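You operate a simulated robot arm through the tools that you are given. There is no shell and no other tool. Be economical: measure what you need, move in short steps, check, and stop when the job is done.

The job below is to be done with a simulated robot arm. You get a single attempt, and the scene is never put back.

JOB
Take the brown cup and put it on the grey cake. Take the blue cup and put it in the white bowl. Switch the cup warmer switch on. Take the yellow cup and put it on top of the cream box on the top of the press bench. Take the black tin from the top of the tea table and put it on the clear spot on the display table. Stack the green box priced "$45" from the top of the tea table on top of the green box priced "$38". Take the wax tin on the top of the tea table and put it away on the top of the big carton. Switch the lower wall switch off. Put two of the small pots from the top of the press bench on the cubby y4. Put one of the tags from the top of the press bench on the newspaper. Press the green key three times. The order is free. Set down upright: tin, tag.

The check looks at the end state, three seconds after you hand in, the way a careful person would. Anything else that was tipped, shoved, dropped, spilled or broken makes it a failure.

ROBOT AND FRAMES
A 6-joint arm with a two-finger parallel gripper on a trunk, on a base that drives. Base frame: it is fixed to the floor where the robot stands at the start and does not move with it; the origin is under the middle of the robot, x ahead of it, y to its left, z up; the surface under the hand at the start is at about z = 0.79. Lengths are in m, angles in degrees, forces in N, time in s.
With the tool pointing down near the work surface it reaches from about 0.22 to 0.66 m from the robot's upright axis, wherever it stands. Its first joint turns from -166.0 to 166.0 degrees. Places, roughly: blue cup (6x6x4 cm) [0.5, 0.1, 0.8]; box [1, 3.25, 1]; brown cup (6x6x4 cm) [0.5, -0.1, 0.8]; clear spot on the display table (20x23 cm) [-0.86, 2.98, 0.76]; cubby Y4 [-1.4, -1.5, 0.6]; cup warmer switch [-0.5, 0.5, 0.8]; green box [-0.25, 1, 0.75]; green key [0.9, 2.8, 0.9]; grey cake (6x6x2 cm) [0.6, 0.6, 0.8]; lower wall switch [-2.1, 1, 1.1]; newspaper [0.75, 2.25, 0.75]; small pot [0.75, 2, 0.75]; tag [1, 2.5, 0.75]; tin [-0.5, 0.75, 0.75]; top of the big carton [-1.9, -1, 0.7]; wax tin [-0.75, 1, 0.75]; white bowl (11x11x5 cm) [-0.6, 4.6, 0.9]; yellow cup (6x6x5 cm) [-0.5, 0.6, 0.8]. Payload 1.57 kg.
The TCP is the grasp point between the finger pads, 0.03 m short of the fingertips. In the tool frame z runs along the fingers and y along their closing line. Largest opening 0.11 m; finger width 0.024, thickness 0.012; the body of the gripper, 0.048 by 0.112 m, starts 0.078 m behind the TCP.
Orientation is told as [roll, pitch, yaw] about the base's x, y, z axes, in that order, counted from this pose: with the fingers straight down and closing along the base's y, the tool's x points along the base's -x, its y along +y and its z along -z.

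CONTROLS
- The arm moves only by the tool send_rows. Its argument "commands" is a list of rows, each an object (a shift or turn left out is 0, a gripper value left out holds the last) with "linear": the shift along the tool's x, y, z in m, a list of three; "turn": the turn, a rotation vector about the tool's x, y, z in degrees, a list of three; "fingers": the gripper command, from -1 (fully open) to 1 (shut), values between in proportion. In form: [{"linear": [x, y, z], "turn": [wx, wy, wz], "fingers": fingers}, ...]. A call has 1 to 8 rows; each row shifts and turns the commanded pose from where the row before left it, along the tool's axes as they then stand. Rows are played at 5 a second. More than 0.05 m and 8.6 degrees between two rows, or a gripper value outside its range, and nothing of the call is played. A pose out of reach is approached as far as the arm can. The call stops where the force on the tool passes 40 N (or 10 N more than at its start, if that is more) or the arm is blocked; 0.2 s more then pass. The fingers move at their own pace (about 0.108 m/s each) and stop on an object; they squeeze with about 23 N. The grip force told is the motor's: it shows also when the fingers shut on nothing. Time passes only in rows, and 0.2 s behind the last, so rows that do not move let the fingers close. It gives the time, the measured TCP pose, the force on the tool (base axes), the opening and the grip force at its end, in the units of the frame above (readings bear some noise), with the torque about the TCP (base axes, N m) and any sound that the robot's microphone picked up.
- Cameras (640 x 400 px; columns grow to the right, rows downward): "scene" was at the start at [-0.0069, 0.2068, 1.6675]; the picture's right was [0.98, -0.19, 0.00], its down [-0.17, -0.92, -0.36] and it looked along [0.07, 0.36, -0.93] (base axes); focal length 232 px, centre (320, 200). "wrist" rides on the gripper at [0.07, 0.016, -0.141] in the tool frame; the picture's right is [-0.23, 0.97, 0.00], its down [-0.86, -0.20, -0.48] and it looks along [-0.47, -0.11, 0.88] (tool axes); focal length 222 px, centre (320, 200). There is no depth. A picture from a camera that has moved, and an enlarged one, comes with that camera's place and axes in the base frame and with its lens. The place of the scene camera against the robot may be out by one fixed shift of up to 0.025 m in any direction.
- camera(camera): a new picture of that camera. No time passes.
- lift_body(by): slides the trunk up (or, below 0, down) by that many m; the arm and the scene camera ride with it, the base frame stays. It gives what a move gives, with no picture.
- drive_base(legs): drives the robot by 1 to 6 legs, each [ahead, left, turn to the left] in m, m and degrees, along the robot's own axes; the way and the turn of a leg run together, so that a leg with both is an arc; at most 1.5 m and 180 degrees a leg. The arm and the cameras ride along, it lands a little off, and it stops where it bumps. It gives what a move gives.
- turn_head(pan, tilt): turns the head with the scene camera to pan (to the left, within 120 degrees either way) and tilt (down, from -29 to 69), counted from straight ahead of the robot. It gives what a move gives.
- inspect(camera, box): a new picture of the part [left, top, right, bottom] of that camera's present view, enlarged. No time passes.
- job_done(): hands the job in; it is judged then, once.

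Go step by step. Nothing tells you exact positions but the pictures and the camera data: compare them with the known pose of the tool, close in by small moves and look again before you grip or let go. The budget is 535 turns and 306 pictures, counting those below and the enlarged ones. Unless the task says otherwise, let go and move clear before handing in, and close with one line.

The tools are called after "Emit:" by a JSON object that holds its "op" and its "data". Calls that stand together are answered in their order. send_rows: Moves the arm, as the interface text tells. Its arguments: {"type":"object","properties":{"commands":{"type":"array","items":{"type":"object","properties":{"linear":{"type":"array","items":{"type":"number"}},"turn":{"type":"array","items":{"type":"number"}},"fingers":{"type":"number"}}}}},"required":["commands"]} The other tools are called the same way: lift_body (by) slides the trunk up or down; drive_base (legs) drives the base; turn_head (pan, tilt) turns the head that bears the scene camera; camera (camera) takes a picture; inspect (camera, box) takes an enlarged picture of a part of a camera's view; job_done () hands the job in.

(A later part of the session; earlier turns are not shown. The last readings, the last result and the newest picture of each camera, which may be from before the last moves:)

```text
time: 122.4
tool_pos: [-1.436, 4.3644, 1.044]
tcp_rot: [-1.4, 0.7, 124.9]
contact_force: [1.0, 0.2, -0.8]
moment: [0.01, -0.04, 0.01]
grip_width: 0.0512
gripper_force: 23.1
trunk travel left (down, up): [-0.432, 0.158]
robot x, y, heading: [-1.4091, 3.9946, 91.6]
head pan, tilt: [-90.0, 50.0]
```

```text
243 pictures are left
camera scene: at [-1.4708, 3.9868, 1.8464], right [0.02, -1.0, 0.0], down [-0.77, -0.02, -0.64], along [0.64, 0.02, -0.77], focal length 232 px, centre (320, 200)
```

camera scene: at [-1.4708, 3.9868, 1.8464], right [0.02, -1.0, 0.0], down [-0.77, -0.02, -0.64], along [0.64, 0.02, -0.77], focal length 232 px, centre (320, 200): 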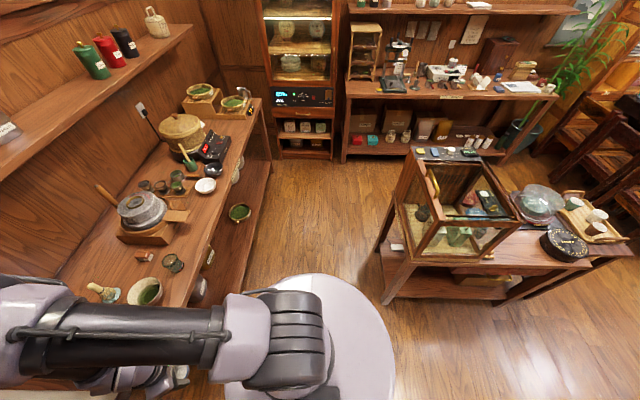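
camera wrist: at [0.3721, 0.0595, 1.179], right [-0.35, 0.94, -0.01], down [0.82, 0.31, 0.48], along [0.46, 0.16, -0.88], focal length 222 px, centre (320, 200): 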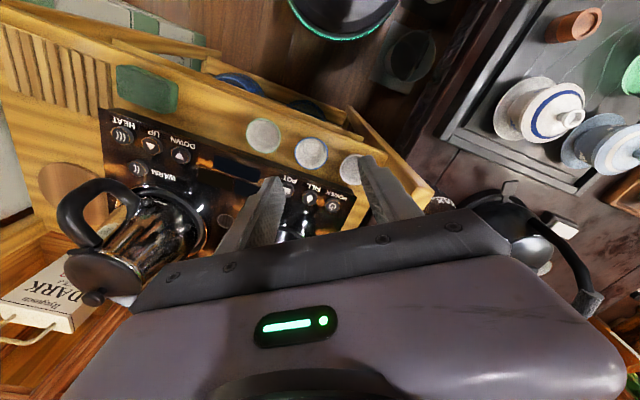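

Space between the display table and the bench is ample. I'll move right to stand in front of the bowl.

Emit:
{"op": "drive_base", "data": {"legs": [[0.09, -0.71, -1.6]]}}

Emit:
{"op": "camera", "data": {"camera": "wrist"}}

Emit:
{"op": "turn_head", "data": {"pan": -20, "tilt": 50}}

Emit:
{"op": "camera", "data": {"camera": "scene"}}

```text
time: 126.2
tool_pos: [-0.7288, 4.4569, 1.045]
tcp_rot: [-1.4, 0.7, 122.5]
contact_force: [0.4, -0.2, -0.2]
moment: [-0.02, -0.01, -0.04]
grip_width: 0.0512
gripper_force: 22.9
trunk travel left (down, up): [-0.432, 0.158]
robot x, y, heading: [-0.722, 4.082, 89.2]
head pan, tilt: [-90.0, 50.0]
```

```text
242 pictures are left
camera wrist: at [-0.7106, 4.3883, 1.1874], right [-0.94, -0.33, -0.03], down [-0.3, 0.83, 0.47], along [-0.13, 0.45, -0.88], focal length 222 px, centre (320, 200)
```

wrist: 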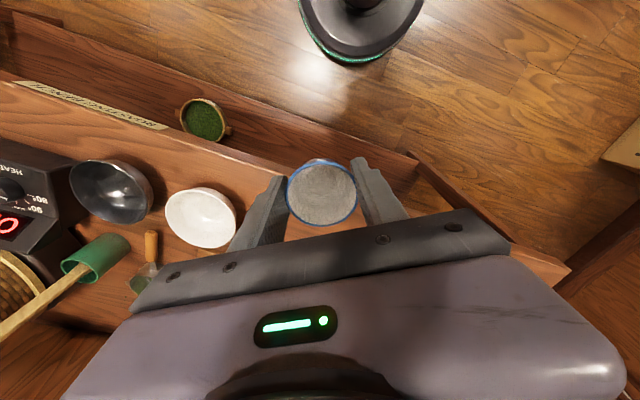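

```text
time: 127.6
tool_pos: [-0.7287, 4.4567, 1.0454]
tcp_rot: [-1.3, 0.6, 122.4]
contact_force: [0.3, -0.9, 0.1]
moment: [0.0, 0.02, 0.0]
grip_width: 0.051
gripper_force: 22.9
trunk travel left (down, up): [-0.432, 0.158]
robot x, y, heading: [-0.7235, 4.0889, 89.1]
head pan, tilt: [-20.0, 50.0]
```

```text
241 pictures are left
camera scene: at [-0.8301, 4.1541, 1.8464], right [0.93, -0.36, 0.0], down [-0.28, -0.71, -0.64], along [0.23, 0.6, -0.77], focal length 232 px, centre (320, 200)
```

scene: 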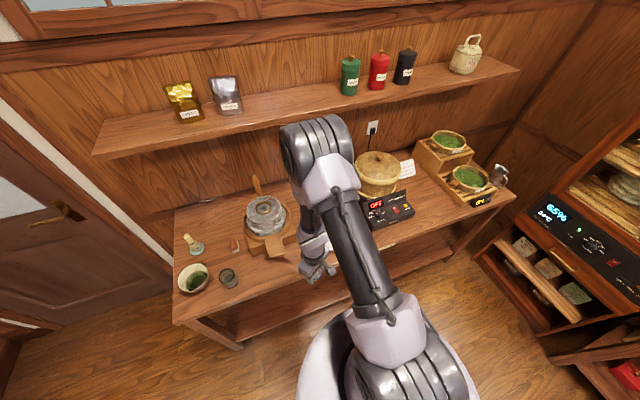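

Bowl centre is about (-0.59,4.62) with rim z≈0.905. Moving over it.

Emit:
{"op": "send_rows", "data": {"commands": [{"linear": [-0.0129, -0.041, 0]}, {"linear": [-0.0129, -0.041, 0]}, {"linear": [-0.0129, -0.041, 0]}, {"linear": [-0.0129, -0.041, 0]}, {"linear": [-0.0129, -0.041, 0.02]}]}}

Emit:
{"op": "camera", "data": {"camera": "wrist"}}

```text
time: 128.8
tool_pos: [-0.5989, 4.6063, 1.026]
tcp_rot: [-1.3, 0.8, 122.5]
contact_force: [-0.7, 1.0, 0.1]
moment: [-0.06, -0.05, 0.01]
grip_width: 0.0514
gripper_force: 23.3
out of reach, approached as far as the arm can: row 1
trunk travel left (down, up): [-0.432, 0.158]
robot x, y, heading: [-0.7214, 4.0876, 88.9]
head pan, tilt: [-20.0, 50.0]
```

```text
240 pictures are left
camera wrist: at [-0.5813, 4.5392, 1.1684], right [-0.94, -0.33, -0.03], down [-0.3, 0.83, 0.47], along [-0.14, 0.45, -0.88], focal length 222 px, centre (320, 200)
```

wrist: 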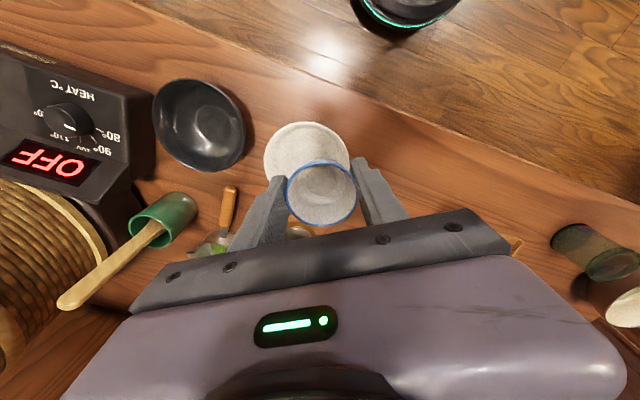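

Emit:
{"op": "send_rows", "data": {"commands": [{"linear": [-0.014, -0.019, 0.03]}, {"linear": [0, 0, 0.04]}]}}

Emit:
{"op": "camera", "data": {"camera": "wrist"}}

```text
time: 129.4
tool_pos: [-0.5906, 4.6282, 0.9587]
tcp_rot: [-1.6, 0.8, 122.6]
contact_force: [0.2, 0.1, 0.2]
moment: [-0.02, -0.04, -0.03]
grip_width: 0.0512
gripper_force: 23.1
trunk travel left (down, up): [-0.432, 0.158]
robot x, y, heading: [-0.7165, 4.0868, 89.2]
head pan, tilt: [-20.0, 50.0]
```

```text
239 pictures are left
camera wrist: at [-0.5728, 4.5597, 1.1018], right [-0.94, -0.33, -0.03], down [-0.3, 0.83, 0.47], along [-0.13, 0.45, -0.88], focal length 222 px, centre (320, 200)
```

wrist: 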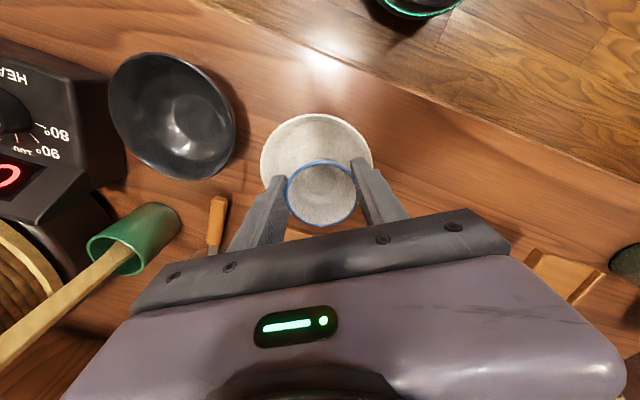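

Emit:
{"op": "send_rows", "data": {"commands": [{"linear": [0.0038, -0.0023, 0.025]}, {"linear": [0, 0, 0.015]}, {"linear": [0, 0, 0.005]}]}}

Emit:
{"op": "camera", "data": {"camera": "wrist"}}

```text
time: 130.2
tool_pos: [-0.5848, 4.6272, 0.9159]
tcp_rot: [-1.6, 0.5, 122.5]
contact_force: [2.7, -1.8, 21.3]
moment: [-0.42, 0.06, 0.02]
grip_width: 0.0509
gripper_force: 23.0
trunk travel left (down, up): [-0.432, 0.158]
robot x, y, heading: [-0.7174, 4.0887, 88.9]
head pan, tilt: [-20.0, 50.0]
```

```text
238 pictures are left
camera wrist: at [-0.566, 4.5578, 1.0583], right [-0.94, -0.33, -0.03], down [-0.3, 0.83, 0.48], along [-0.13, 0.46, -0.88], focal length 222 px, centre (320, 200)
```

wrist: 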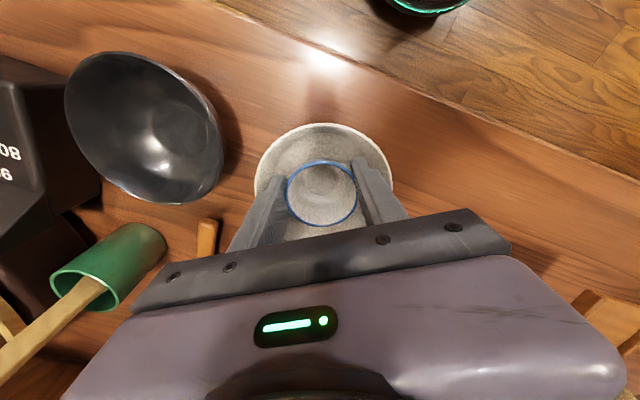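

Emit:
{"op": "send_rows", "data": {"commands": [{"linear": [0, 0, -0.002]}, {"fingers": 0.02}, {"fingers": -0.08}, {}]}}

Emit:
{"op": "inspect", "data": {"camera": "wrist", "box": [220, 100, 440, 240]}}

```text
time: 131.2
tool_pos: [-0.5834, 4.6272, 0.9156]
tcp_rot: [-1.4, 0.8, 122.5]
contact_force: [-0.2, 0.4, 6.2]
moment: [-0.05, 0.02, -0.02]
grip_width: 0.0517
gripper_force: 0.1
trunk travel left (down, up): [-0.432, 0.158]
robot x, y, heading: [-0.7223, 4.0901, 89.2]
head pan, tilt: [-20.0, 50.0]
```

```text
2.86 times, centred on (330, 170) of wrist
camera zoom: at [-0.5661, 4.5591, 1.0588], right [-0.94, -0.33, -0.03], down [-0.3, 0.83, 0.47], along [-0.13, 0.45, -0.88], focal length 635 px, centre (291, 286)
```

zoom: 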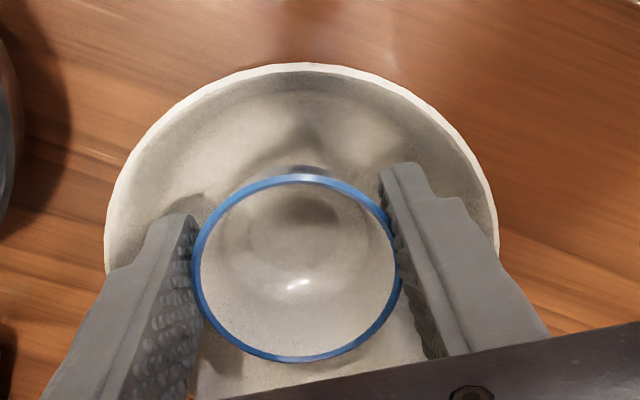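

Emit:
{"op": "send_rows", "data": {"commands": [{"fingers": 0.04, "linear": [0, 0, -0.003]}, {"linear": [0, 0, -0.004]}, {"linear": [0, 0, -0.005]}]}}

Emit:
{"op": "inspect", "data": {"camera": "wrist", "box": [220, 100, 440, 240]}}

```text
time: 132.0
tool_pos: [-0.5848, 4.6269, 0.9286]
tcp_rot: [-1.4, 0.9, 122.6]
contact_force: [-0.1, -0.4, 0.2]
moment: [0.0, 0.02, -0.04]
grip_width: 0.0529
gripper_force: 0.0
trunk travel left (down, up): [-0.432, 0.158]
robot x, y, heading: [-0.7221, 4.0866, 89.1]
head pan, tilt: [-20.0, 50.0]
```

```text
2.86 times, centred on (330, 170) of wrist
camera zoom: at [-0.5666, 4.5588, 1.0702], right [-0.94, -0.33, -0.03], down [-0.3, 0.83, 0.47], along [-0.13, 0.45, -0.88], focal length 635 px, centre (291, 286)
```

zoom: 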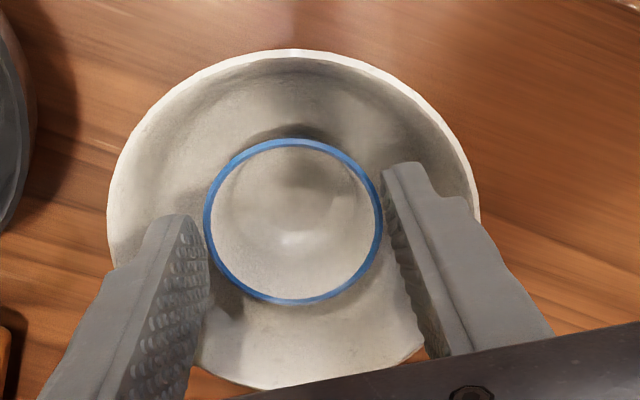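

The blue cup sits in the bowl. I'll rise clear and check.

Emit:
{"op": "send_rows", "data": {"commands": [{"linear": [0, 0, -0.01], "fingers": 0.0}, {"linear": [0, 0, -0.03]}, {"linear": [0, 0, -0.04]}, {"linear": [0, 0, -0.04]}]}}

Emit:
{"op": "inspect", "data": {"camera": "wrist", "box": [150, 60, 480, 270]}}

```text
time: 133.0
tool_pos: [-0.5894, 4.6281, 1.0459]
tcp_rot: [-1.3, 0.6, 122.7]
contact_force: [-0.3, 0.1, -0.2]
moment: [0.02, 0.01, 0.01]
grip_width: 0.0551
gripper_force: 0.1
trunk travel left (down, up): [-0.432, 0.158]
robot x, y, heading: [-0.7197, 4.0884, 88.8]
head pan, tilt: [-20.0, 50.0]
```

```text
1.90 times, centred on (315, 165) of wrist
camera zoom: at [-0.5713, 4.5596, 1.1895], right [-0.94, -0.33, -0.03], down [-0.31, 0.83, 0.47], along [-0.13, 0.45, -0.88], focal length 423 px, centre (330, 267)
```

zoom: 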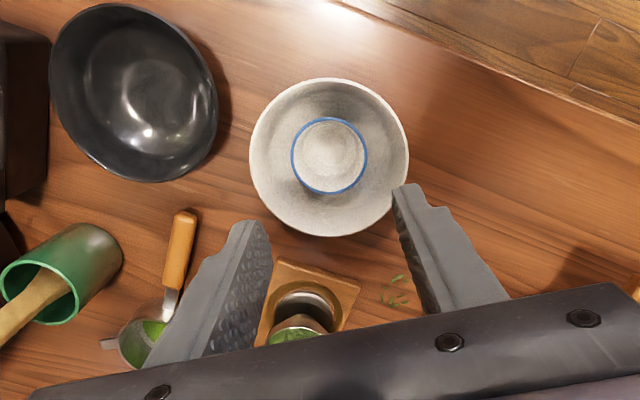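

Blue cup is done. I'll retract and drive to the press bench, facing +x.

Emit:
{"op": "send_rows", "data": {"commands": [{"linear": [0.014, 0.041, 0]}, {"linear": [0.014, 0.041, 0]}, {"linear": [0.014, 0.041, 0]}, {"linear": [0.014, 0.035, 0]}]}}

Emit:
{"op": "drive_base", "data": {"legs": [[-0.35, -0.85, 0], [0, 0, -89], [0, -0.85, 0]]}}

Emit:
{"op": "turn_head", "data": {"pan": 0, "tilt": 45}}

Emit:
{"op": "camera", "data": {"camera": "scene"}}

```text
time: 134.0
tool_pos: [-0.6923, 4.4954, 1.0428]
tcp_rot: [-1.6, 0.7, 122.5]
contact_force: [0.9, 0.5, -0.3]
moment: [0.0, -0.04, -0.02]
grip_width: 0.0547
gripper_force: 0.0
trunk travel left (down, up): [-0.432, 0.158]
robot x, y, heading: [-0.7197, 4.0889, 89.2]
head pan, tilt: [-20.0, 50.0]
```

```text
time: 146.9
tool_pos: [0.4754, 2.8068, 1.0427]
tcp_rot: [-1.4, 0.6, 28.7]
contact_force: [0.3, -0.5, -1.4]
moment: [0.03, 0.0, 0.01]
grip_width: 0.0551
gripper_force: 0.0
trunk travel left (down, up): [-0.432, 0.158]
robot x, y, heading: [0.0745, 2.8621, -4.9]
head pan, tilt: [-20.0, 50.0]
```

```text
time: 147.8
tool_pos: [0.4749, 2.8074, 1.0432]
tcp_rot: [-1.4, 0.7, 28.7]
contact_force: [-1.5, -0.2, -0.5]
moment: [0.0, -0.01, 0.01]
grip_width: 0.0547
gripper_force: 0.1
trunk travel left (down, up): [-0.432, 0.158]
robot x, y, heading: [0.0702, 2.8645, -4.6]
head pan, tilt: [0.0, 45.0]
```

```text
234 pictures are left
camera scene: at [0.145, 3.0089, 1.8533], right [-0.08, -1.0, 0.0], down [-0.7, 0.06, -0.71], along [0.7, -0.06, -0.71], focal length 232 px, centre (320, 200)
```

scene: 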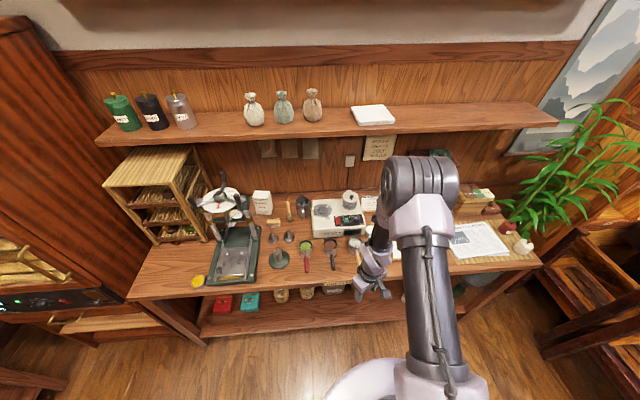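

Emit:
{"op": "inspect", "data": {"camera": "scene", "box": [180, 160, 400, 300]}}

Emit:
{"op": "inspect", "data": {"camera": "scene", "box": [340, 170, 560, 310]}}

```text
2.86 times, centred on (290, 230) of scene
camera zoom: at [0.145, 3.0089, 1.8533], right [-0.08, -1.0, 0.0], down [-0.7, 0.06, -0.71], along [0.7, -0.06, -0.71], focal length 662 px, centre (406, 114)
```

zoom: 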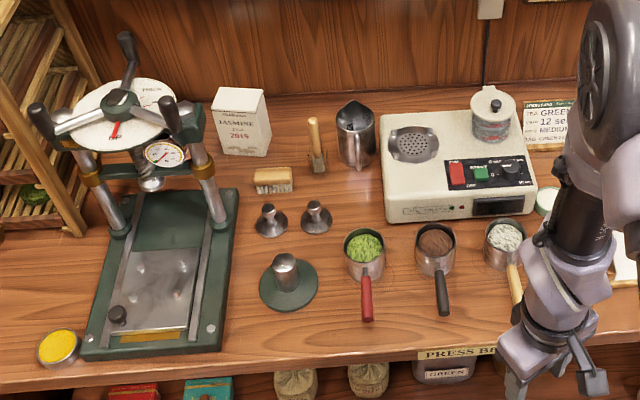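

```text
2.86 times, centred on (450, 240) of scene
camera zoom: at [0.145, 3.0089, 1.8533], right [-0.08, -1.0, 0.0], down [-0.7, 0.06, -0.71], along [0.7, -0.06, -0.71], focal length 662 px, centre (-51, 86)
```

zoom: 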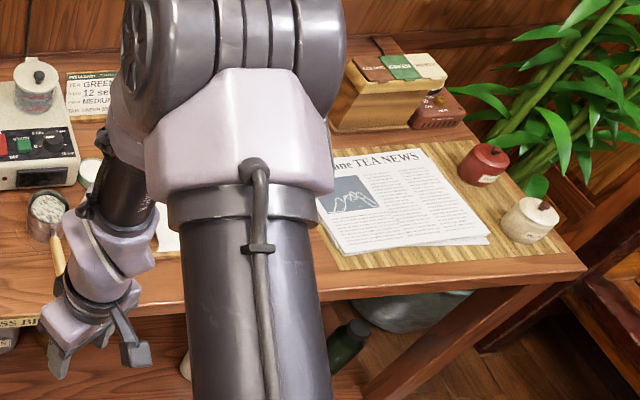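

The green key is on the cream machine near (0.95,2.80), and the cream box near (1,3.25). I'll square up and approach the bench in front of the key.

Emit:
{"op": "drive_base", "data": {"legs": [[0.28, -0.04, 4.7]]}}

Emit:
{"op": "camera", "data": {"camera": "wrist"}}

Emit:
{"op": "turn_head", "data": {"pan": -50, "tilt": 55}}

Emit:
{"op": "camera", "data": {"camera": "scene"}}

```text
time: 149.7
tool_pos: [0.7545, 2.7862, 1.0434]
tcp_rot: [-1.4, 0.7, 33.1]
contact_force: [0.2, -0.3, 0.1]
moment: [0.02, 0.05, -0.02]
grip_width: 0.0548
gripper_force: 0.1
trunk travel left (down, up): [-0.432, 0.158]
robot x, y, heading: [0.3457, 2.8094, -0.6]
head pan, tilt: [0.0, 45.0]
```

```text
231 pictures are left
camera wrist: at [0.686, 2.7656, 1.1847], right [-0.34, 0.94, -0.03], down [0.82, 0.31, 0.47], along [0.45, 0.14, -0.88], focal length 222 px, centre (320, 200)
```

wrist: 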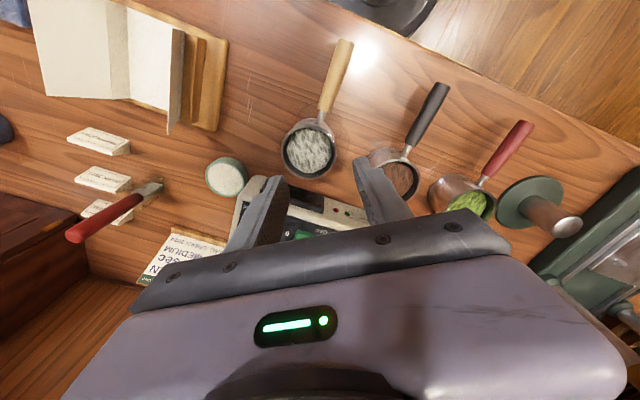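

```text
time: 150.9
tool_pos: [0.7558, 2.7859, 1.0431]
tcp_rot: [-1.4, 0.7, 33.2]
contact_force: [0.3, 0.2, 0.9]
moment: [0.0, 0.0, 0.01]
grip_width: 0.055
gripper_force: 0.0
trunk travel left (down, up): [-0.432, 0.158]
robot x, y, heading: [0.348, 2.8106, -0.4]
head pan, tilt: [-50.0, 55.0]
```

```text
230 pictures are left
camera scene: at [0.3757, 2.9066, 1.8399], right [-0.77, -0.64, 0.0], down [-0.52, 0.63, -0.57], along [0.37, -0.44, -0.82], focal length 232 px, centre (320, 200)
```

scene: 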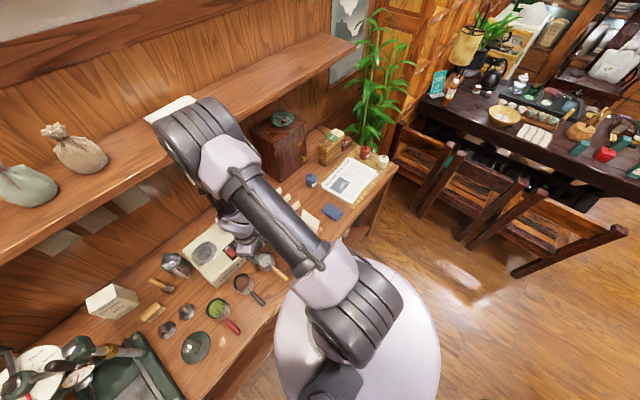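

Emit:
{"op": "inspect", "data": {"camera": "wrist", "box": [220, 140, 440, 270]}}

```text
2.91 times, centred on (330, 205) of wrist
camera zoom: at [0.6854, 2.7657, 1.185], right [-0.34, 0.94, -0.03], down [0.82, 0.31, 0.47], along [0.45, 0.14, -0.88], focal length 646 px, centre (291, 186)
```

zoom: 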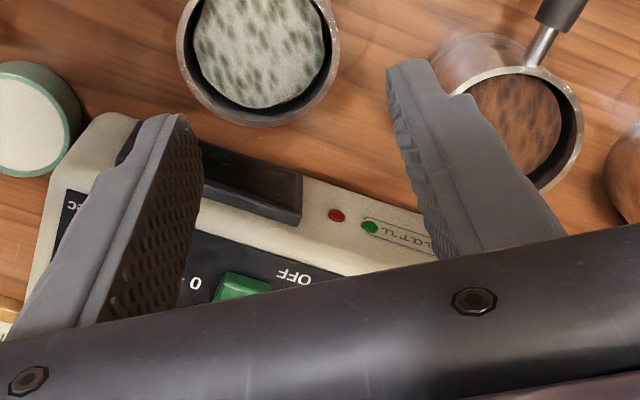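

Emit:
{"op": "send_rows", "data": {"commands": [{"linear": [0, 0, 0], "turn": [0, 0, 8.3], "fingers": 1}, {"turn": [0, 0, 8.3]}, {"turn": [0, 0, 8.3]}, {"turn": [0, 0, 8.3]}, {"linear": [-0.035, 0.004, 0]}, {"linear": [-0.035, 0.004, 0.005]}, {"linear": [-0.035, 0.004, 0.005]}, {"linear": [-0.03, 0.004, 0.005]}]}}

Emit:
{"op": "inspect", "data": {"camera": "wrist", "box": [210, 130, 430, 260]}}

```text
time: 152.7
tool_pos: [0.8888, 2.8022, 1.0269]
tcp_rot: [-1.6, 0.0, -0.1]
contact_force: [0.1, -0.5, -0.2]
moment: [0.05, 0.0, 0.02]
grip_width: 0.0
gripper_force: 21.1
trunk travel left (down, up): [-0.432, 0.158]
robot x, y, heading: [0.3474, 2.8106, -0.3]
head pan, tilt: [-50.0, 55.0]
```

```text
2.91 times, centred on (320, 195) of wrist
camera zoom: at [0.8179, 2.822, 1.1678], right [0.23, 0.97, -0.03], down [0.85, -0.19, 0.49], along [0.47, -0.13, -0.87], focal length 646 px, centre (320, 214)
```

zoom: 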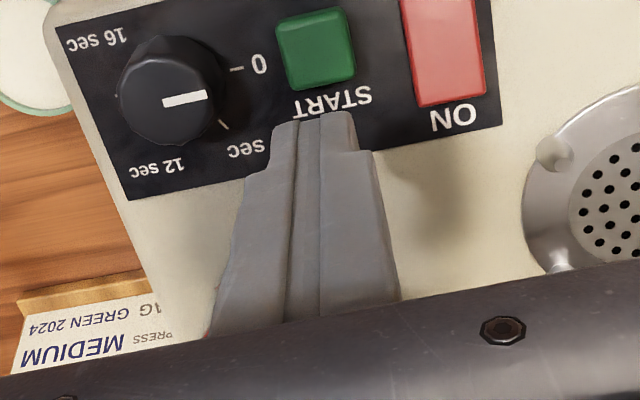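

Key is at about (0.877,2.802,0.93). I'll position the closed fingers above it and press gently.

Emit:
{"op": "send_rows", "data": {"commands": [{"linear": [0.012, 0, 0.025]}, {"linear": [0, 0, 0.025]}]}}

Emit:
{"op": "inspect", "data": {"camera": "wrist", "box": [210, 110, 430, 240]}}

```text
time: 153.3
tool_pos: [0.8766, 2.7992, 0.9782]
tcp_rot: [-1.6, -0.5, 0.0]
contact_force: [3.8, 1.2, 7.8]
moment: [0.1, -0.08, -0.06]
grip_width: 0.0001
gripper_force: 21.8
trunk travel left (down, up): [-0.432, 0.158]
robot x, y, heading: [0.3451, 2.8094, -0.7]
head pan, tilt: [-50.0, 55.0]
heard: click
```

```text
2.91 times, centred on (320, 175) of wrist
camera zoom: at [0.8044, 2.8197, 1.1187], right [0.23, 0.97, -0.03], down [0.85, -0.19, 0.49], along [0.47, -0.13, -0.87], focal length 646 px, centre (320, 273)
```

zoom: 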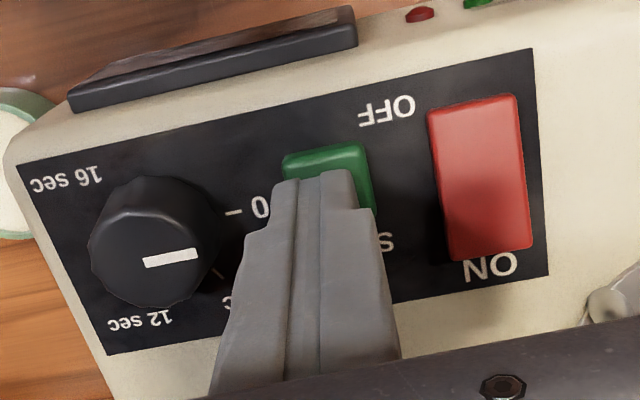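

One click heard already (press 1). I'll lift off and watch for sounds.

Emit:
{"op": "send_rows", "data": {"commands": [{"linear": [0, 0, -0.015]}, {"linear": [0, 0, -0.01]}, {}]}}

Emit:
{"op": "send_rows", "data": {"commands": [{"linear": [0, 0, 0.015]}, {"linear": [0, 0, 0.01]}]}}

Emit:
{"op": "send_rows", "data": {"commands": [{"linear": [0, 0, -0.015]}, {"linear": [0, 0, -0.01]}, {}]}}

```text
time: 154.1
tool_pos: [0.877, 2.8003, 1.0024]
tcp_rot: [-1.6, -0.2, 0.0]
contact_force: [-0.2, -1.0, -0.2]
moment: [0.0, -0.01, -0.05]
grip_width: 0.0001
gripper_force: 21.0
trunk travel left (down, up): [-0.432, 0.158]
robot x, y, heading: [0.3462, 2.8095, -0.2]
head pan, tilt: [-50.0, 55.0]
```

```text
time: 154.7
tool_pos: [0.8779, 2.8015, 0.9769]
tcp_rot: [-1.5, -0.4, 0.1]
contact_force: [1.4, -1.2, 13.4]
moment: [0.03, 0.03, -0.01]
grip_width: 0.0
gripper_force: 21.3
trunk travel left (down, up): [-0.432, 0.158]
robot x, y, heading: [0.346, 2.812, -0.5]
head pan, tilt: [-50.0, 55.0]
heard: click
```

```text
time: 155.5
tool_pos: [0.8779, 2.8019, 1.0016]
tcp_rot: [-1.6, -0.2, 0.0]
contact_force: [0.0, 0.1, -0.9]
moment: [-0.03, -0.02, 0.06]
grip_width: 0.0
gripper_force: 21.4
trunk travel left (down, up): [-0.432, 0.158]
robot x, y, heading: [0.3486, 2.8095, -0.4]
head pan, tilt: [-50.0, 55.0]
```

Two clicks so far; now the third press, then lift clear.

Emit:
{"op": "send_rows", "data": {"commands": [{"linear": [0, 0, 0.015]}, {"linear": [0, 0, 0.01]}]}}

Emit:
{"op": "send_rows", "data": {"commands": [{"linear": [0, 0, -0.015]}, {"linear": [0, 0, -0.03]}, {"linear": [0, 0, -0.03]}, {"linear": [0.04, 0, -0.02]}, {"linear": [0.04, 0, 0]}]}}

Emit:
{"op": "inspect", "data": {"camera": "wrist", "box": [0, 0, 440, 270]}}

```text
time: 156.1
tool_pos: [0.879, 2.801, 0.9784]
tcp_rot: [-1.7, -0.2, 0.0]
contact_force: [-0.8, -0.2, 3.6]
moment: [0.01, 0.05, -0.02]
grip_width: 0.0
gripper_force: 21.3
trunk travel left (down, up): [-0.432, 0.158]
robot x, y, heading: [0.3441, 2.8111, -0.5]
head pan, tilt: [-50.0, 55.0]
heard: click
```

```text
time: 157.3
tool_pos: [0.7987, 2.805, 1.0739]
tcp_rot: [-1.6, -0.2, 0.0]
contact_force: [0.4, 1.2, -1.3]
moment: [-0.02, 0.0, -0.02]
grip_width: 0.0003
gripper_force: 21.3
trunk travel left (down, up): [-0.432, 0.158]
robot x, y, heading: [0.3451, 2.812, -0.4]
head pan, tilt: [-50.0, 55.0]
```

```text
1.45 times, centred on (220, 135) of wrist
camera zoom: at [0.7276, 2.8247, 1.2146], right [0.23, 0.97, -0.03], down [0.85, -0.19, 0.49], along [0.47, -0.13, -0.87], focal length 323 px, centre (466, 294)
```

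zoom: 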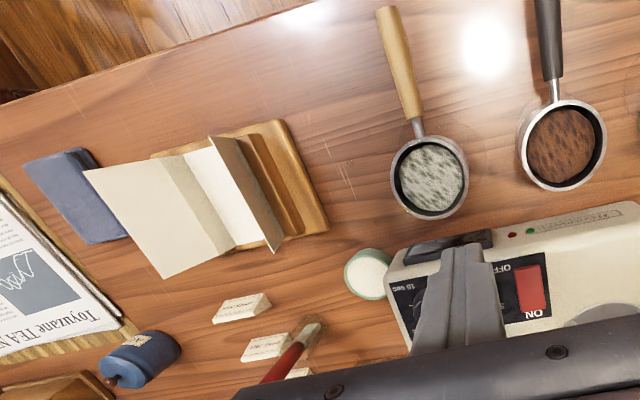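

All three presses registered. Next, the tags: I'll slide right to stand between tags and newspaper.

Emit:
{"op": "drive_base", "data": {"legs": [[0.05, -0.5, 0.5]]}}

Emit:
{"op": "camera", "data": {"camera": "wrist"}}

```text
time: 160.2
tool_pos: [0.8456, 2.3061, 1.0736]
tcp_rot: [-1.6, -0.2, -0.5]
contact_force: [0.4, -0.3, 0.8]
moment: [0.02, 0.02, 0.02]
grip_width: 0.0
gripper_force: 21.5
trunk travel left (down, up): [-0.432, 0.158]
robot x, y, heading: [0.3919, 2.3153, -0.8]
head pan, tilt: [-50.0, 55.0]
```

```text
225 pictures are left
camera wrist: at [0.7743, 2.3271, 1.2144], right [0.23, 0.97, -0.03], down [0.85, -0.19, 0.49], along [0.47, -0.14, -0.87], focal length 222 px, centre (320, 200)
```

wrist: 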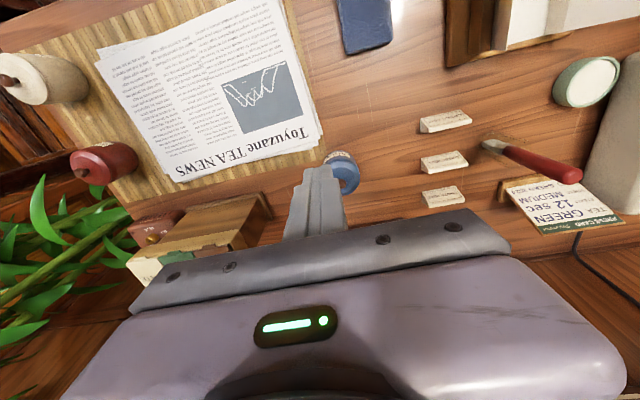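

Bench top is about z=0.855. Tag 1 is at about (0.874,2.482) with its long side along y, and the newspaper centre is near (0.76,2.156). I'll go over the tag.

Emit:
{"op": "send_rows", "data": {"commands": [{"linear": [-0.007, 0.042, 0.025], "fingers": -0.75}, {"linear": [-0.007, 0.042, 0.025]}, {"linear": [-0.007, 0.042, 0.025]}, {"linear": [-0.004, 0.042, 0.025]}]}}

Emit:
{"op": "inspect", "data": {"camera": "wrist", "box": [210, 100, 430, 240]}}

```text
time: 161.2
tool_pos: [0.8755, 2.4742, 0.967]
tcp_rot: [-1.6, -0.2, -0.4]
contact_force: [-0.3, -0.4, 0.1]
moment: [0.0, 0.02, 0.01]
grip_width: 0.0964
gripper_force: 0.2
trunk travel left (down, up): [-0.432, 0.158]
robot x, y, heading: [0.3904, 2.3184, -0.7]
head pan, tilt: [-50.0, 55.0]
```

```text
2.86 times, centred on (320, 170) of wrist
camera zoom: at [0.8024, 2.4947, 1.1068], right [0.23, 0.97, -0.03], down [0.85, -0.19, 0.49], along [0.47, -0.14, -0.87], focal length 635 px, centre (320, 286)
```

zoom: 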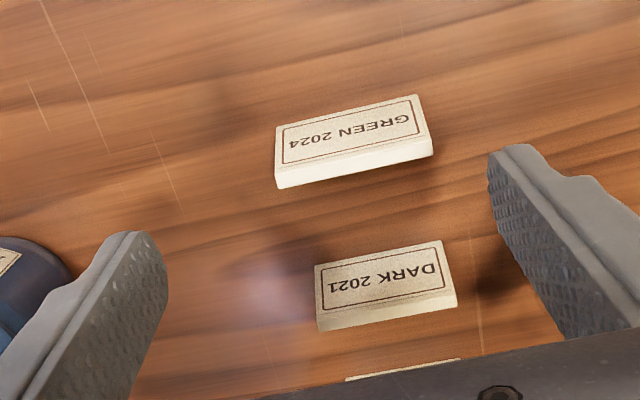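

Emit:
{"op": "send_rows", "data": {"commands": [{"linear": [0.003, 0.009, 0.03], "turn": [-1.6, 0, 0], "fingers": -0.5}, {"linear": [0, 0, 0.025]}]}}

Emit:
{"op": "inspect", "data": {"camera": "wrist", "box": [210, 100, 430, 240]}}

```text
time: 161.8
tool_pos: [0.8694, 2.4797, 0.9117]
tcp_rot: [0.1, -0.2, -0.5]
contact_force: [0.8, 0.3, -0.2]
moment: [0.01, 0.02, 0.0]
grip_width: 0.0824
gripper_force: 0.0
trunk travel left (down, up): [-0.432, 0.158]
robot x, y, heading: [0.3913, 2.3196, -0.8]
head pan, tilt: [-50.0, 55.0]
```

```text
2.86 times, centred on (320, 170) of wrist
camera zoom: at [0.7973, 2.4971, 1.0535], right [0.23, 0.97, 0.0], down [0.85, -0.21, 0.48], along [0.47, -0.11, -0.88], focal length 635 px, centre (320, 286)
```

zoom: 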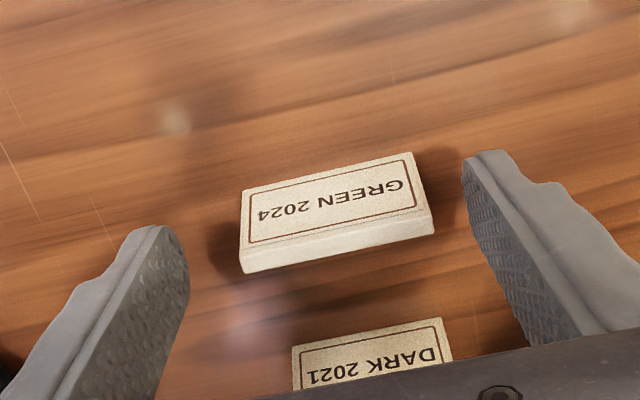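

Emit:
{"op": "send_rows", "data": {"commands": [{"linear": [-0.0025, 0.005, 0.01]}, {"linear": [0, 0, 0.004]}, {"linear": [0, 0, 0.004]}, {"linear": [0, 0, 0.003]}]}}

Emit:
{"op": "inspect", "data": {"camera": "wrist", "box": [210, 100, 430, 240]}}

```text
time: 162.8
tool_pos: [0.8708, 2.4847, 0.8915]
tcp_rot: [0.0, -0.3, -0.5]
contact_force: [0.7, 0.3, 0.5]
moment: [0.05, -0.01, 0.0]
grip_width: 0.0824
gripper_force: 0.0
trunk travel left (down, up): [-0.432, 0.158]
robot x, y, heading: [0.3921, 2.3162, -0.8]
head pan, tilt: [-50.0, 55.0]
```

```text
2.86 times, centred on (320, 170) of wrist
camera zoom: at [0.7997, 2.5022, 1.0333], right [0.23, 0.97, 0.0], down [0.85, -0.21, 0.48], along [0.47, -0.11, -0.88], focal length 635 px, centre (320, 286)
```

zoom: 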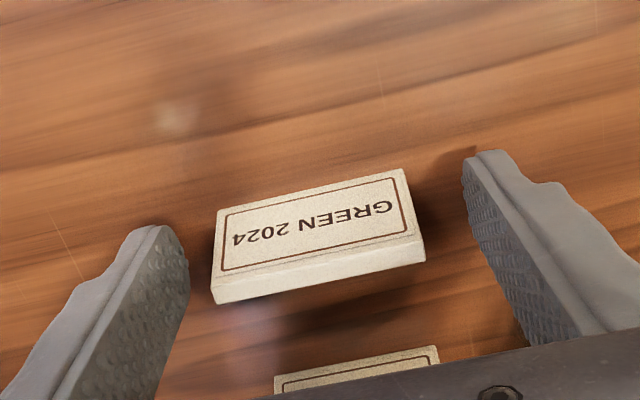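

Emit:
{"op": "send_rows", "data": {"commands": [{"linear": [-0.001, 0, 0.004]}, {"linear": [0, 0, 0.003]}, {"linear": [0, 0, 0.003]}, {"linear": [0, 0, 0.002]}]}}

```text
time: 163.8
tool_pos: [0.8737, 2.4852, 0.8793]
tcp_rot: [-0.1, -0.3, -0.4]
contact_force: [-1.2, 0.0, 7.0]
moment: [-0.29, 0.09, 0.04]
grip_width: 0.0824
gripper_force: 0.0
trunk travel left (down, up): [-0.432, 0.158]
robot x, y, heading: [0.3938, 2.3177, -0.6]
head pan, tilt: [-50.0, 55.0]
```

Emit:
{"op": "send_rows", "data": {"commands": [{"linear": [0, 0, -0.003]}, {"fingers": 1}, {}, {}, {}]}}

Emit:
{"op": "send_rows", "data": {"commands": [{"linear": [0, 0, -0.004]}, {"linear": [0, 0, -0.006]}, {"linear": [0, 0, -0.01]}, {"linear": [0, 0, -0.02]}, {"linear": [0, 0, -0.03]}]}}

Emit:
{"op": "camera", "data": {"camera": "wrist"}}

```text
time: 165.0
tool_pos: [0.873, 2.4858, 0.8819]
tcp_rot: [0.0, -0.2, -0.7]
contact_force: [0.7, 0.0, -0.5]
moment: [0.02, -0.03, 0.01]
grip_width: 0.0564
gripper_force: 23.3
trunk travel left (down, up): [-0.432, 0.158]
robot x, y, heading: [0.3875, 2.3125, -0.6]
head pan, tilt: [-50.0, 55.0]
```

```text
time: 166.2
tool_pos: [0.8713, 2.4876, 0.9524]
tcp_rot: [-0.1, -0.2, -0.5]
contact_force: [0.4, -0.5, 0.4]
moment: [0.01, 0.0, -0.01]
grip_width: 0.0563
gripper_force: 22.9
trunk travel left (down, up): [-0.432, 0.158]
robot x, y, heading: [0.3951, 2.3171, -0.8]
head pan, tilt: [-50.0, 55.0]
```

```text
221 pictures are left
camera wrist: at [0.8005, 2.5029, 1.0935], right [0.24, 0.97, 0.0], down [0.85, -0.21, 0.48], along [0.47, -0.11, -0.88], focal length 222 px, centre (320, 200)
```

wrist: 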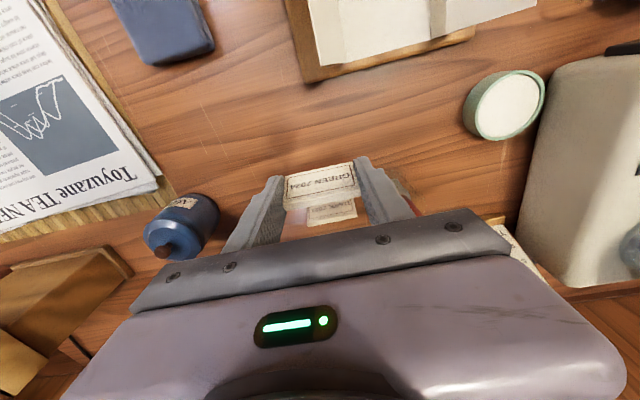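

Emit:
{"op": "send_rows", "data": {"commands": [{"linear": [0, 0, -0.04]}, {"linear": [0.012, -0.042, -0.01]}, {"linear": [0.012, -0.042, 0]}, {"linear": [0.012, -0.042, 0]}, {"linear": [0.012, -0.042, 0]}, {"linear": [0.015, -0.042, 0]}, {"linear": [0.015, -0.042, 0]}, {"linear": [0.015, -0.042, 0]}]}}

Emit:
{"op": "send_rows", "data": {"commands": [{"linear": [0.014, -0.038, 0.03]}, {"linear": [0.0, 0, 0.03]}]}}

Emit:
{"op": "camera", "data": {"camera": "wrist"}}

```text
time: 168.0
tool_pos: [0.7787, 2.1905, 1.0031]
tcp_rot: [0.1, -0.2, -0.4]
contact_force: [0.0, 0.4, -1.0]
moment: [-0.01, -0.03, 0.0]
grip_width: 0.056
gripper_force: 22.7
trunk travel left (down, up): [-0.432, 0.158]
robot x, y, heading: [0.3946, 2.3175, -0.8]
head pan, tilt: [-50.0, 55.0]
```

```text
refused: row 1 steps farther than a row can; nothing moved
```

```text
220 pictures are left
camera wrist: at [0.7073, 2.2061, 1.1456], right [0.23, 0.97, 0.0], down [0.85, -0.21, 0.48], along [0.47, -0.11, -0.88], focal length 222 px, centre (320, 200)
```

wrist: 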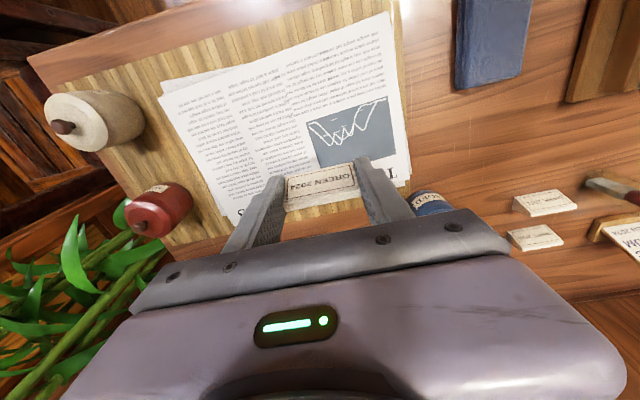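

Emit:
{"op": "send_rows", "data": {"commands": [{"linear": [0.024, -0.026, 0.02]}, {"linear": [0, 0, 0.04]}, {"linear": [0, 0, 0.025]}]}}

Emit:
{"op": "send_rows", "data": {"commands": [{"linear": [0, 0, 0.008]}, {"linear": [0, 0, 0.005]}, {"linear": [0, 0, 0.004]}]}}

Emit:
{"op": "camera", "data": {"camera": "wrist"}}

```text
time: 168.8
tool_pos: [0.7533, 2.1675, 0.92]
tcp_rot: [0.0, -0.1, -0.5]
contact_force: [1.0, -0.2, -0.2]
moment: [0.03, -0.02, 0.03]
grip_width: 0.0561
gripper_force: 23.0
trunk travel left (down, up): [-0.432, 0.158]
robot x, y, heading: [0.3906, 2.3146, -0.8]
head pan, tilt: [-50.0, 55.0]
```

```text
time: 169.6
tool_pos: [0.7548, 2.1663, 0.9017]
tcp_rot: [0.0, -0.1, -0.4]
contact_force: [0.2, 0.2, 0.3]
moment: [0.0, -0.01, 0.04]
grip_width: 0.0559
gripper_force: 22.7
trunk travel left (down, up): [-0.432, 0.158]
robot x, y, heading: [0.3928, 2.3142, -0.7]
head pan, tilt: [-50.0, 55.0]
```

```text
219 pictures are left
camera wrist: at [0.6827, 2.1835, 1.0432], right [0.23, 0.97, 0.0], down [0.85, -0.21, 0.48], along [0.47, -0.11, -0.88], focal length 222 px, centre (320, 200)
```

wrist: 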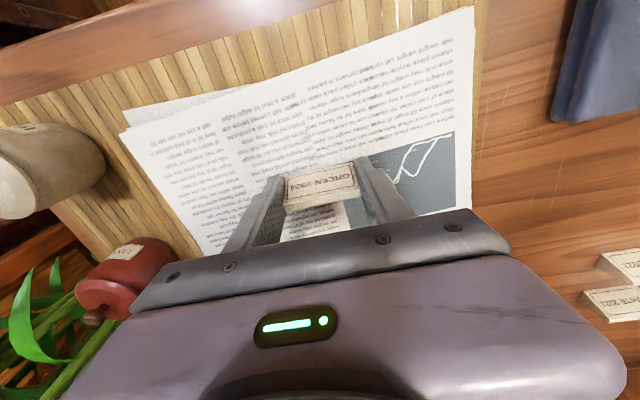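

Tag is over the newspaper's middle. Lowering until contact.

Emit:
{"op": "send_rows", "data": {"commands": [{"linear": [0, 0, 0.003]}, {"linear": [0, 0, 0.003]}, {"linear": [0, 0, 0.002]}]}}

Emit:
{"op": "send_rows", "data": {"commands": [{"linear": [0, 0, 0.002]}, {"linear": [0, 0, 0.002]}]}}

```text
time: 170.4
tool_pos: [0.7534, 2.1665, 0.8939]
tcp_rot: [0.1, -0.3, -0.6]
contact_force: [-2.0, 1.8, 23.3]
moment: [0.2, -0.05, -0.04]
grip_width: 0.0562
gripper_force: 23.1
trunk travel left (down, up): [-0.432, 0.158]
robot x, y, heading: [0.3915, 2.3122, -0.8]
head pan, tilt: [-50.0, 55.0]
```

```text
time: 170.9
tool_pos: [0.7536, 2.1658, 0.8928]
tcp_rot: [-0.1, -0.3, -0.5]
contact_force: [-3.7, 7.2, 31.7]
moment: [0.45, 0.09, 0.04]
grip_width: 0.0564
gripper_force: 23.3
trunk travel left (down, up): [-0.432, 0.158]
robot x, y, heading: [0.3941, 2.3154, -0.7]
head pan, tilt: [-50.0, 55.0]
stopped in row 2: the force on the tool passed its limit at 45 N (the readings are from after the stop); the commanded pose is now the measured one
```

Emit:
{"op": "send_rows", "data": {"commands": [{"linear": [0, 0, -0.002]}, {"fingers": -0.2}, {}, {"linear": [0, 0, -0.01]}, {"linear": [0, 0, -0.03]}, {"linear": [0, 0, -0.04]}]}}

Emit:
{"op": "inspect", "data": {"camera": "wrist", "box": [20, 0, 460, 270]}}

```text
time: 172.3
tool_pos: [0.7531, 2.1653, 0.9744]
tcp_rot: [0.1, -0.3, -0.5]
contact_force: [-0.9, 0.3, -0.7]
moment: [-0.01, -0.05, 0.01]
grip_width: 0.0657
gripper_force: 0.1
trunk travel left (down, up): [-0.432, 0.158]
robot x, y, heading: [0.3928, 2.316, -0.6]
head pan, tilt: [-50.0, 55.0]
```

```text
1.45 times, centred on (240, 135) of wrist
camera zoom: at [0.6815, 2.1824, 1.1154], right [0.23, 0.97, 0.0], down [0.85, -0.21, 0.48], along [0.47, -0.11, -0.88], focal length 323 px, centre (436, 294)
```

zoom: 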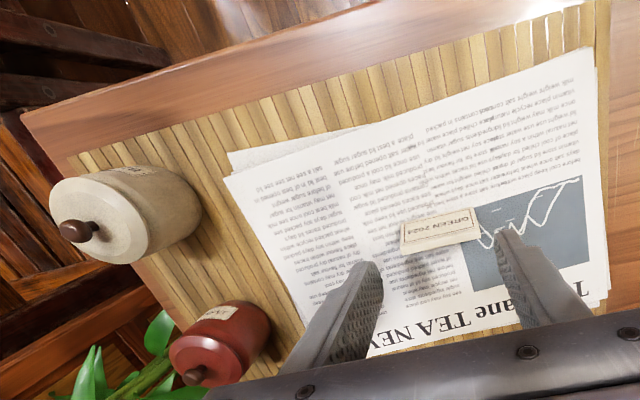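

Tag sits on the newspaper. Pots: white near (0.692,1.955), red near (0.815,1.95). I'll go over the white one.

Emit:
{"op": "send_rows", "data": {"commands": [{"linear": [0, 0, -0.04], "fingers": -1}, {"linear": [0.012, -0.042, -0.01]}, {"linear": [0.012, -0.042, 0]}, {"linear": [0.012, -0.042, 0]}, {"linear": [0.012, -0.042, 0]}, {"linear": [0.012, -0.042, 0]}]}}

Emit:
{"op": "camera", "data": {"camera": "wrist"}}

```text
time: 173.7
tool_pos: [0.6924, 1.9535, 1.0211]
tcp_rot: [-0.1, -0.2, -0.4]
contact_force: [0.3, 0.4, 0.0]
moment: [0.03, 0.01, -0.02]
grip_width: 0.1102
gripper_force: 0.1
trunk travel left (down, up): [-0.432, 0.158]
robot x, y, heading: [0.3919, 2.317, -1.0]
head pan, tilt: [-50.0, 55.0]
```

```text
217 pictures are left
camera wrist: at [0.6198, 1.9706, 1.1622], right [0.23, 0.97, 0.0], down [0.85, -0.21, 0.48], along [0.47, -0.11, -0.88], focal length 222 px, centre (320, 200)
```

wrist: 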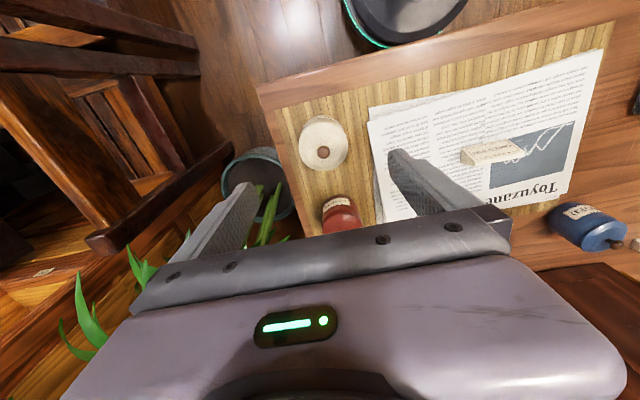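

Emit:
{"op": "send_rows", "data": {"commands": [{"linear": [0.003, 0.004, 0.04], "fingers": -0.45}, {"linear": [0, 0, 0.04]}]}}

Emit:
{"op": "inspect", "data": {"camera": "wrist", "box": [210, 90, 450, 240]}}

```text
time: 174.3
tool_pos: [0.6893, 1.9582, 0.9417]
tcp_rot: [0.0, -0.4, -0.3]
contact_force: [-0.3, 0.1, 0.1]
moment: [-0.03, 0.01, -0.01]
grip_width: 0.0798
gripper_force: 0.2
trunk travel left (down, up): [-0.432, 0.158]
robot x, y, heading: [0.3946, 2.3168, -0.7]
head pan, tilt: [-50.0, 55.0]
```

```text
2.67 times, centred on (330, 165) of wrist
camera zoom: at [0.6178, 1.9755, 1.0841], right [0.23, 0.97, 0.0], down [0.85, -0.21, 0.48], along [0.47, -0.11, -0.88], focal length 592 px, centre (293, 293)
```

zoom: 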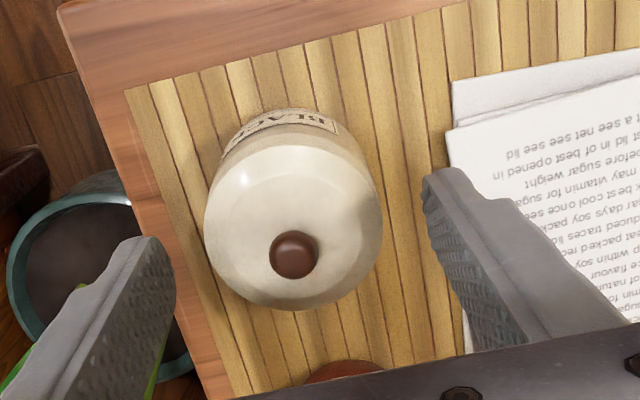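

Emit:
{"op": "send_rows", "data": {"commands": [{"linear": [-0.003, 0, 0.03]}, {"linear": [0, 0, 0.018]}, {"fingers": 1}, {}, {}, {}]}}

Emit:
{"op": "inspect", "data": {"camera": "wrist", "box": [210, 90, 450, 240]}}

```text
time: 175.7
tool_pos: [0.6929, 1.9561, 0.894]
tcp_rot: [0.0, -0.3, -0.4]
contact_force: [-0.3, -0.6, -0.1]
moment: [0.06, 0.02, 0.0]
grip_width: 0.0578
gripper_force: 22.6
trunk travel left (down, up): [-0.432, 0.158]
robot x, y, heading: [0.3929, 2.3144, -0.7]
head pan, tilt: [-50.0, 55.0]
```

```text
2.67 times, centred on (330, 165) of wrist
camera zoom: at [0.6212, 1.9736, 1.0354], right [0.23, 0.97, 0.0], down [0.85, -0.21, 0.48], along [0.47, -0.11, -0.88], focal length 592 px, centre (293, 293)
```

zoom: 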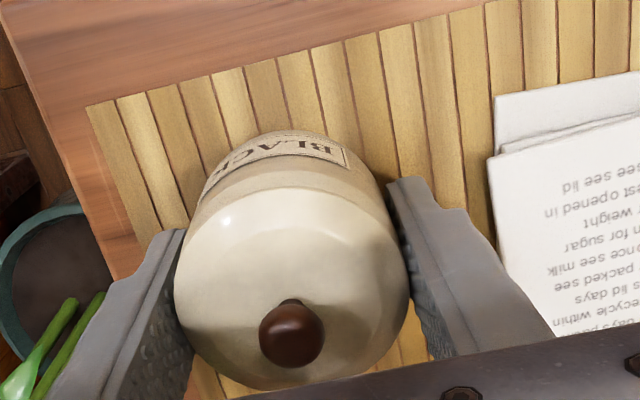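

Emit:
{"op": "send_rows", "data": {"commands": [{"linear": [0, 0, -0.004]}, {"linear": [0, 0, -0.006]}, {"linear": [0, 0, -0.015]}, {"linear": [0, 0, -0.025]}, {"linear": [0, 0, -0.03]}, {"linear": [0, 0, -0.03]}, {"linear": [0.01, 0.03, -0.02]}, {"linear": [0.01, 0.03, -0.01]}]}}

Emit:
{"op": "turn_head", "data": {"pan": -120, "tilt": 45}}

Emit:
{"op": "camera", "data": {"camera": "scene"}}

```text
time: 177.5
tool_pos: [0.672, 2.022, 1.0356]
tcp_rot: [-0.1, -0.2, -0.4]
contact_force: [-0.2, -0.2, -2.4]
moment: [-0.02, 0.0, 0.0]
grip_width: 0.0574
gripper_force: 23.0
trunk travel left (down, up): [-0.432, 0.158]
robot x, y, heading: [0.39, 2.3179, -0.7]
head pan, tilt: [-50.0, 55.0]
```

```text
time: 178.9
tool_pos: [0.6719, 2.0216, 1.0365]
tcp_rot: [0.0, -0.3, -0.5]
contact_force: [-0.3, 0.8, -2.4]
moment: [-0.03, -0.01, -0.02]
grip_width: 0.0577
gripper_force: 22.6
trunk travel left (down, up): [-0.432, 0.158]
robot x, y, heading: [0.3932, 2.3158, -1.0]
head pan, tilt: [-120.0, 45.0]
```

```text
214 pictures are left
camera scene: at [0.3354, 2.3982, 1.8533], right [-0.86, 0.51, 0.0], down [0.36, 0.61, -0.71], along [-0.36, -0.61, -0.71], focal length 232 px, centre (320, 200)
```

scene: 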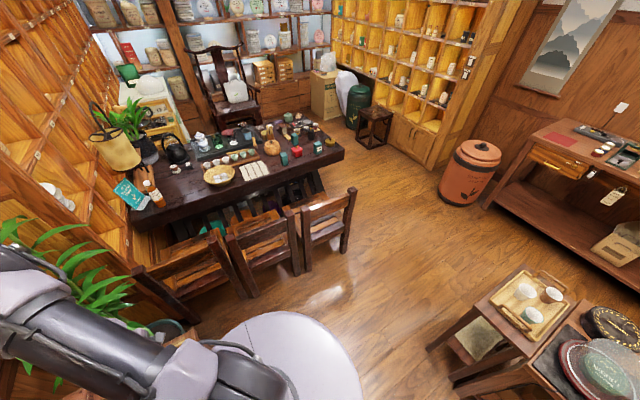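

There's a clear lane at y≈1.93 between chairs and the display stand. I'll carry the pot west and then south.

Emit:
{"op": "drive_base", "data": {"legs": [[-0.3, 0, 1], [0, -0.39, 0], [0, 0, 180], [1.3, 0, 0], [0, 0, 90], [1.4, 0, 0]]}}

Emit:
{"op": "turn_head", "data": {"pan": -10, "tilt": 35}}

Emit:
{"op": "camera", "data": {"camera": "scene"}}

```text
time: 206.4
tool_pos: [-1.5558, 0.3961, 1.0354]
tcp_rot: [0.0, -0.3, -92.9]
contact_force: [-1.1, 0.2, -1.9]
moment: [-0.01, -0.04, 0.02]
grip_width: 0.0577
gripper_force: 23.3
trunk travel left (down, up): [-0.432, 0.158]
robot x, y, heading: [-1.2465, 0.666, -93.5]
head pan, tilt: [-120.0, 45.0]
```

```text
time: 208.3
tool_pos: [-1.5543, 0.3957, 1.0354]
tcp_rot: [0.0, -0.3, -92.8]
contact_force: [0.4, 1.4, -2.5]
moment: [0.02, 0.0, 0.05]
grip_width: 0.0576
gripper_force: 22.4
trunk travel left (down, up): [-0.432, 0.158]
robot x, y, heading: [-1.2467, 0.6613, -93.3]
head pan, tilt: [-10.0, 35.0]
```

```text
213 pictures are left
camera scene: at [-1.1247, 0.601, 1.8681], right [-0.97, 0.23, 0.0], down [0.13, 0.56, -0.82], along [-0.19, -0.8, -0.57], focal length 232 px, centre (320, 200)
```

scene: 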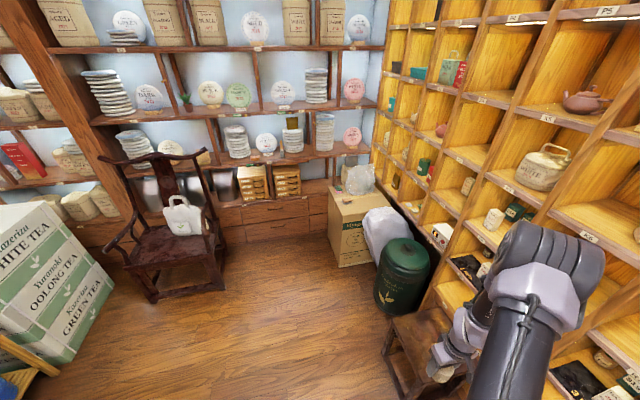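

Emit:
{"op": "inspect", "data": {"camera": "scene", "box": [200, 90, 400, 220]}}

```text
3.08 times, centred on (300, 155) of scene
camera zoom: at [-1.1247, 0.601, 1.8681], right [-0.97, 0.23, 0.0], down [0.13, 0.56, -0.82], along [-0.19, -0.8, -0.57], focal length 713 px, centre (382, 338)
```

zoom: 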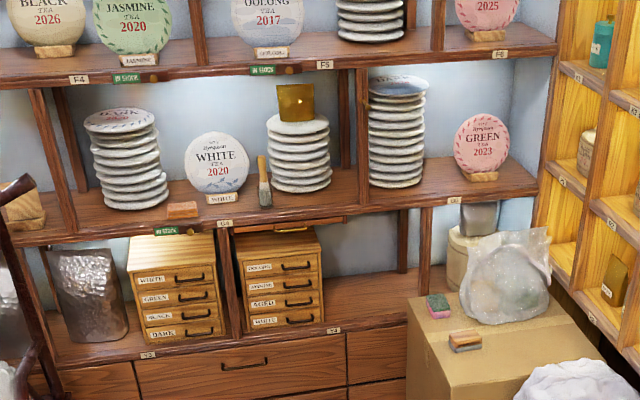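

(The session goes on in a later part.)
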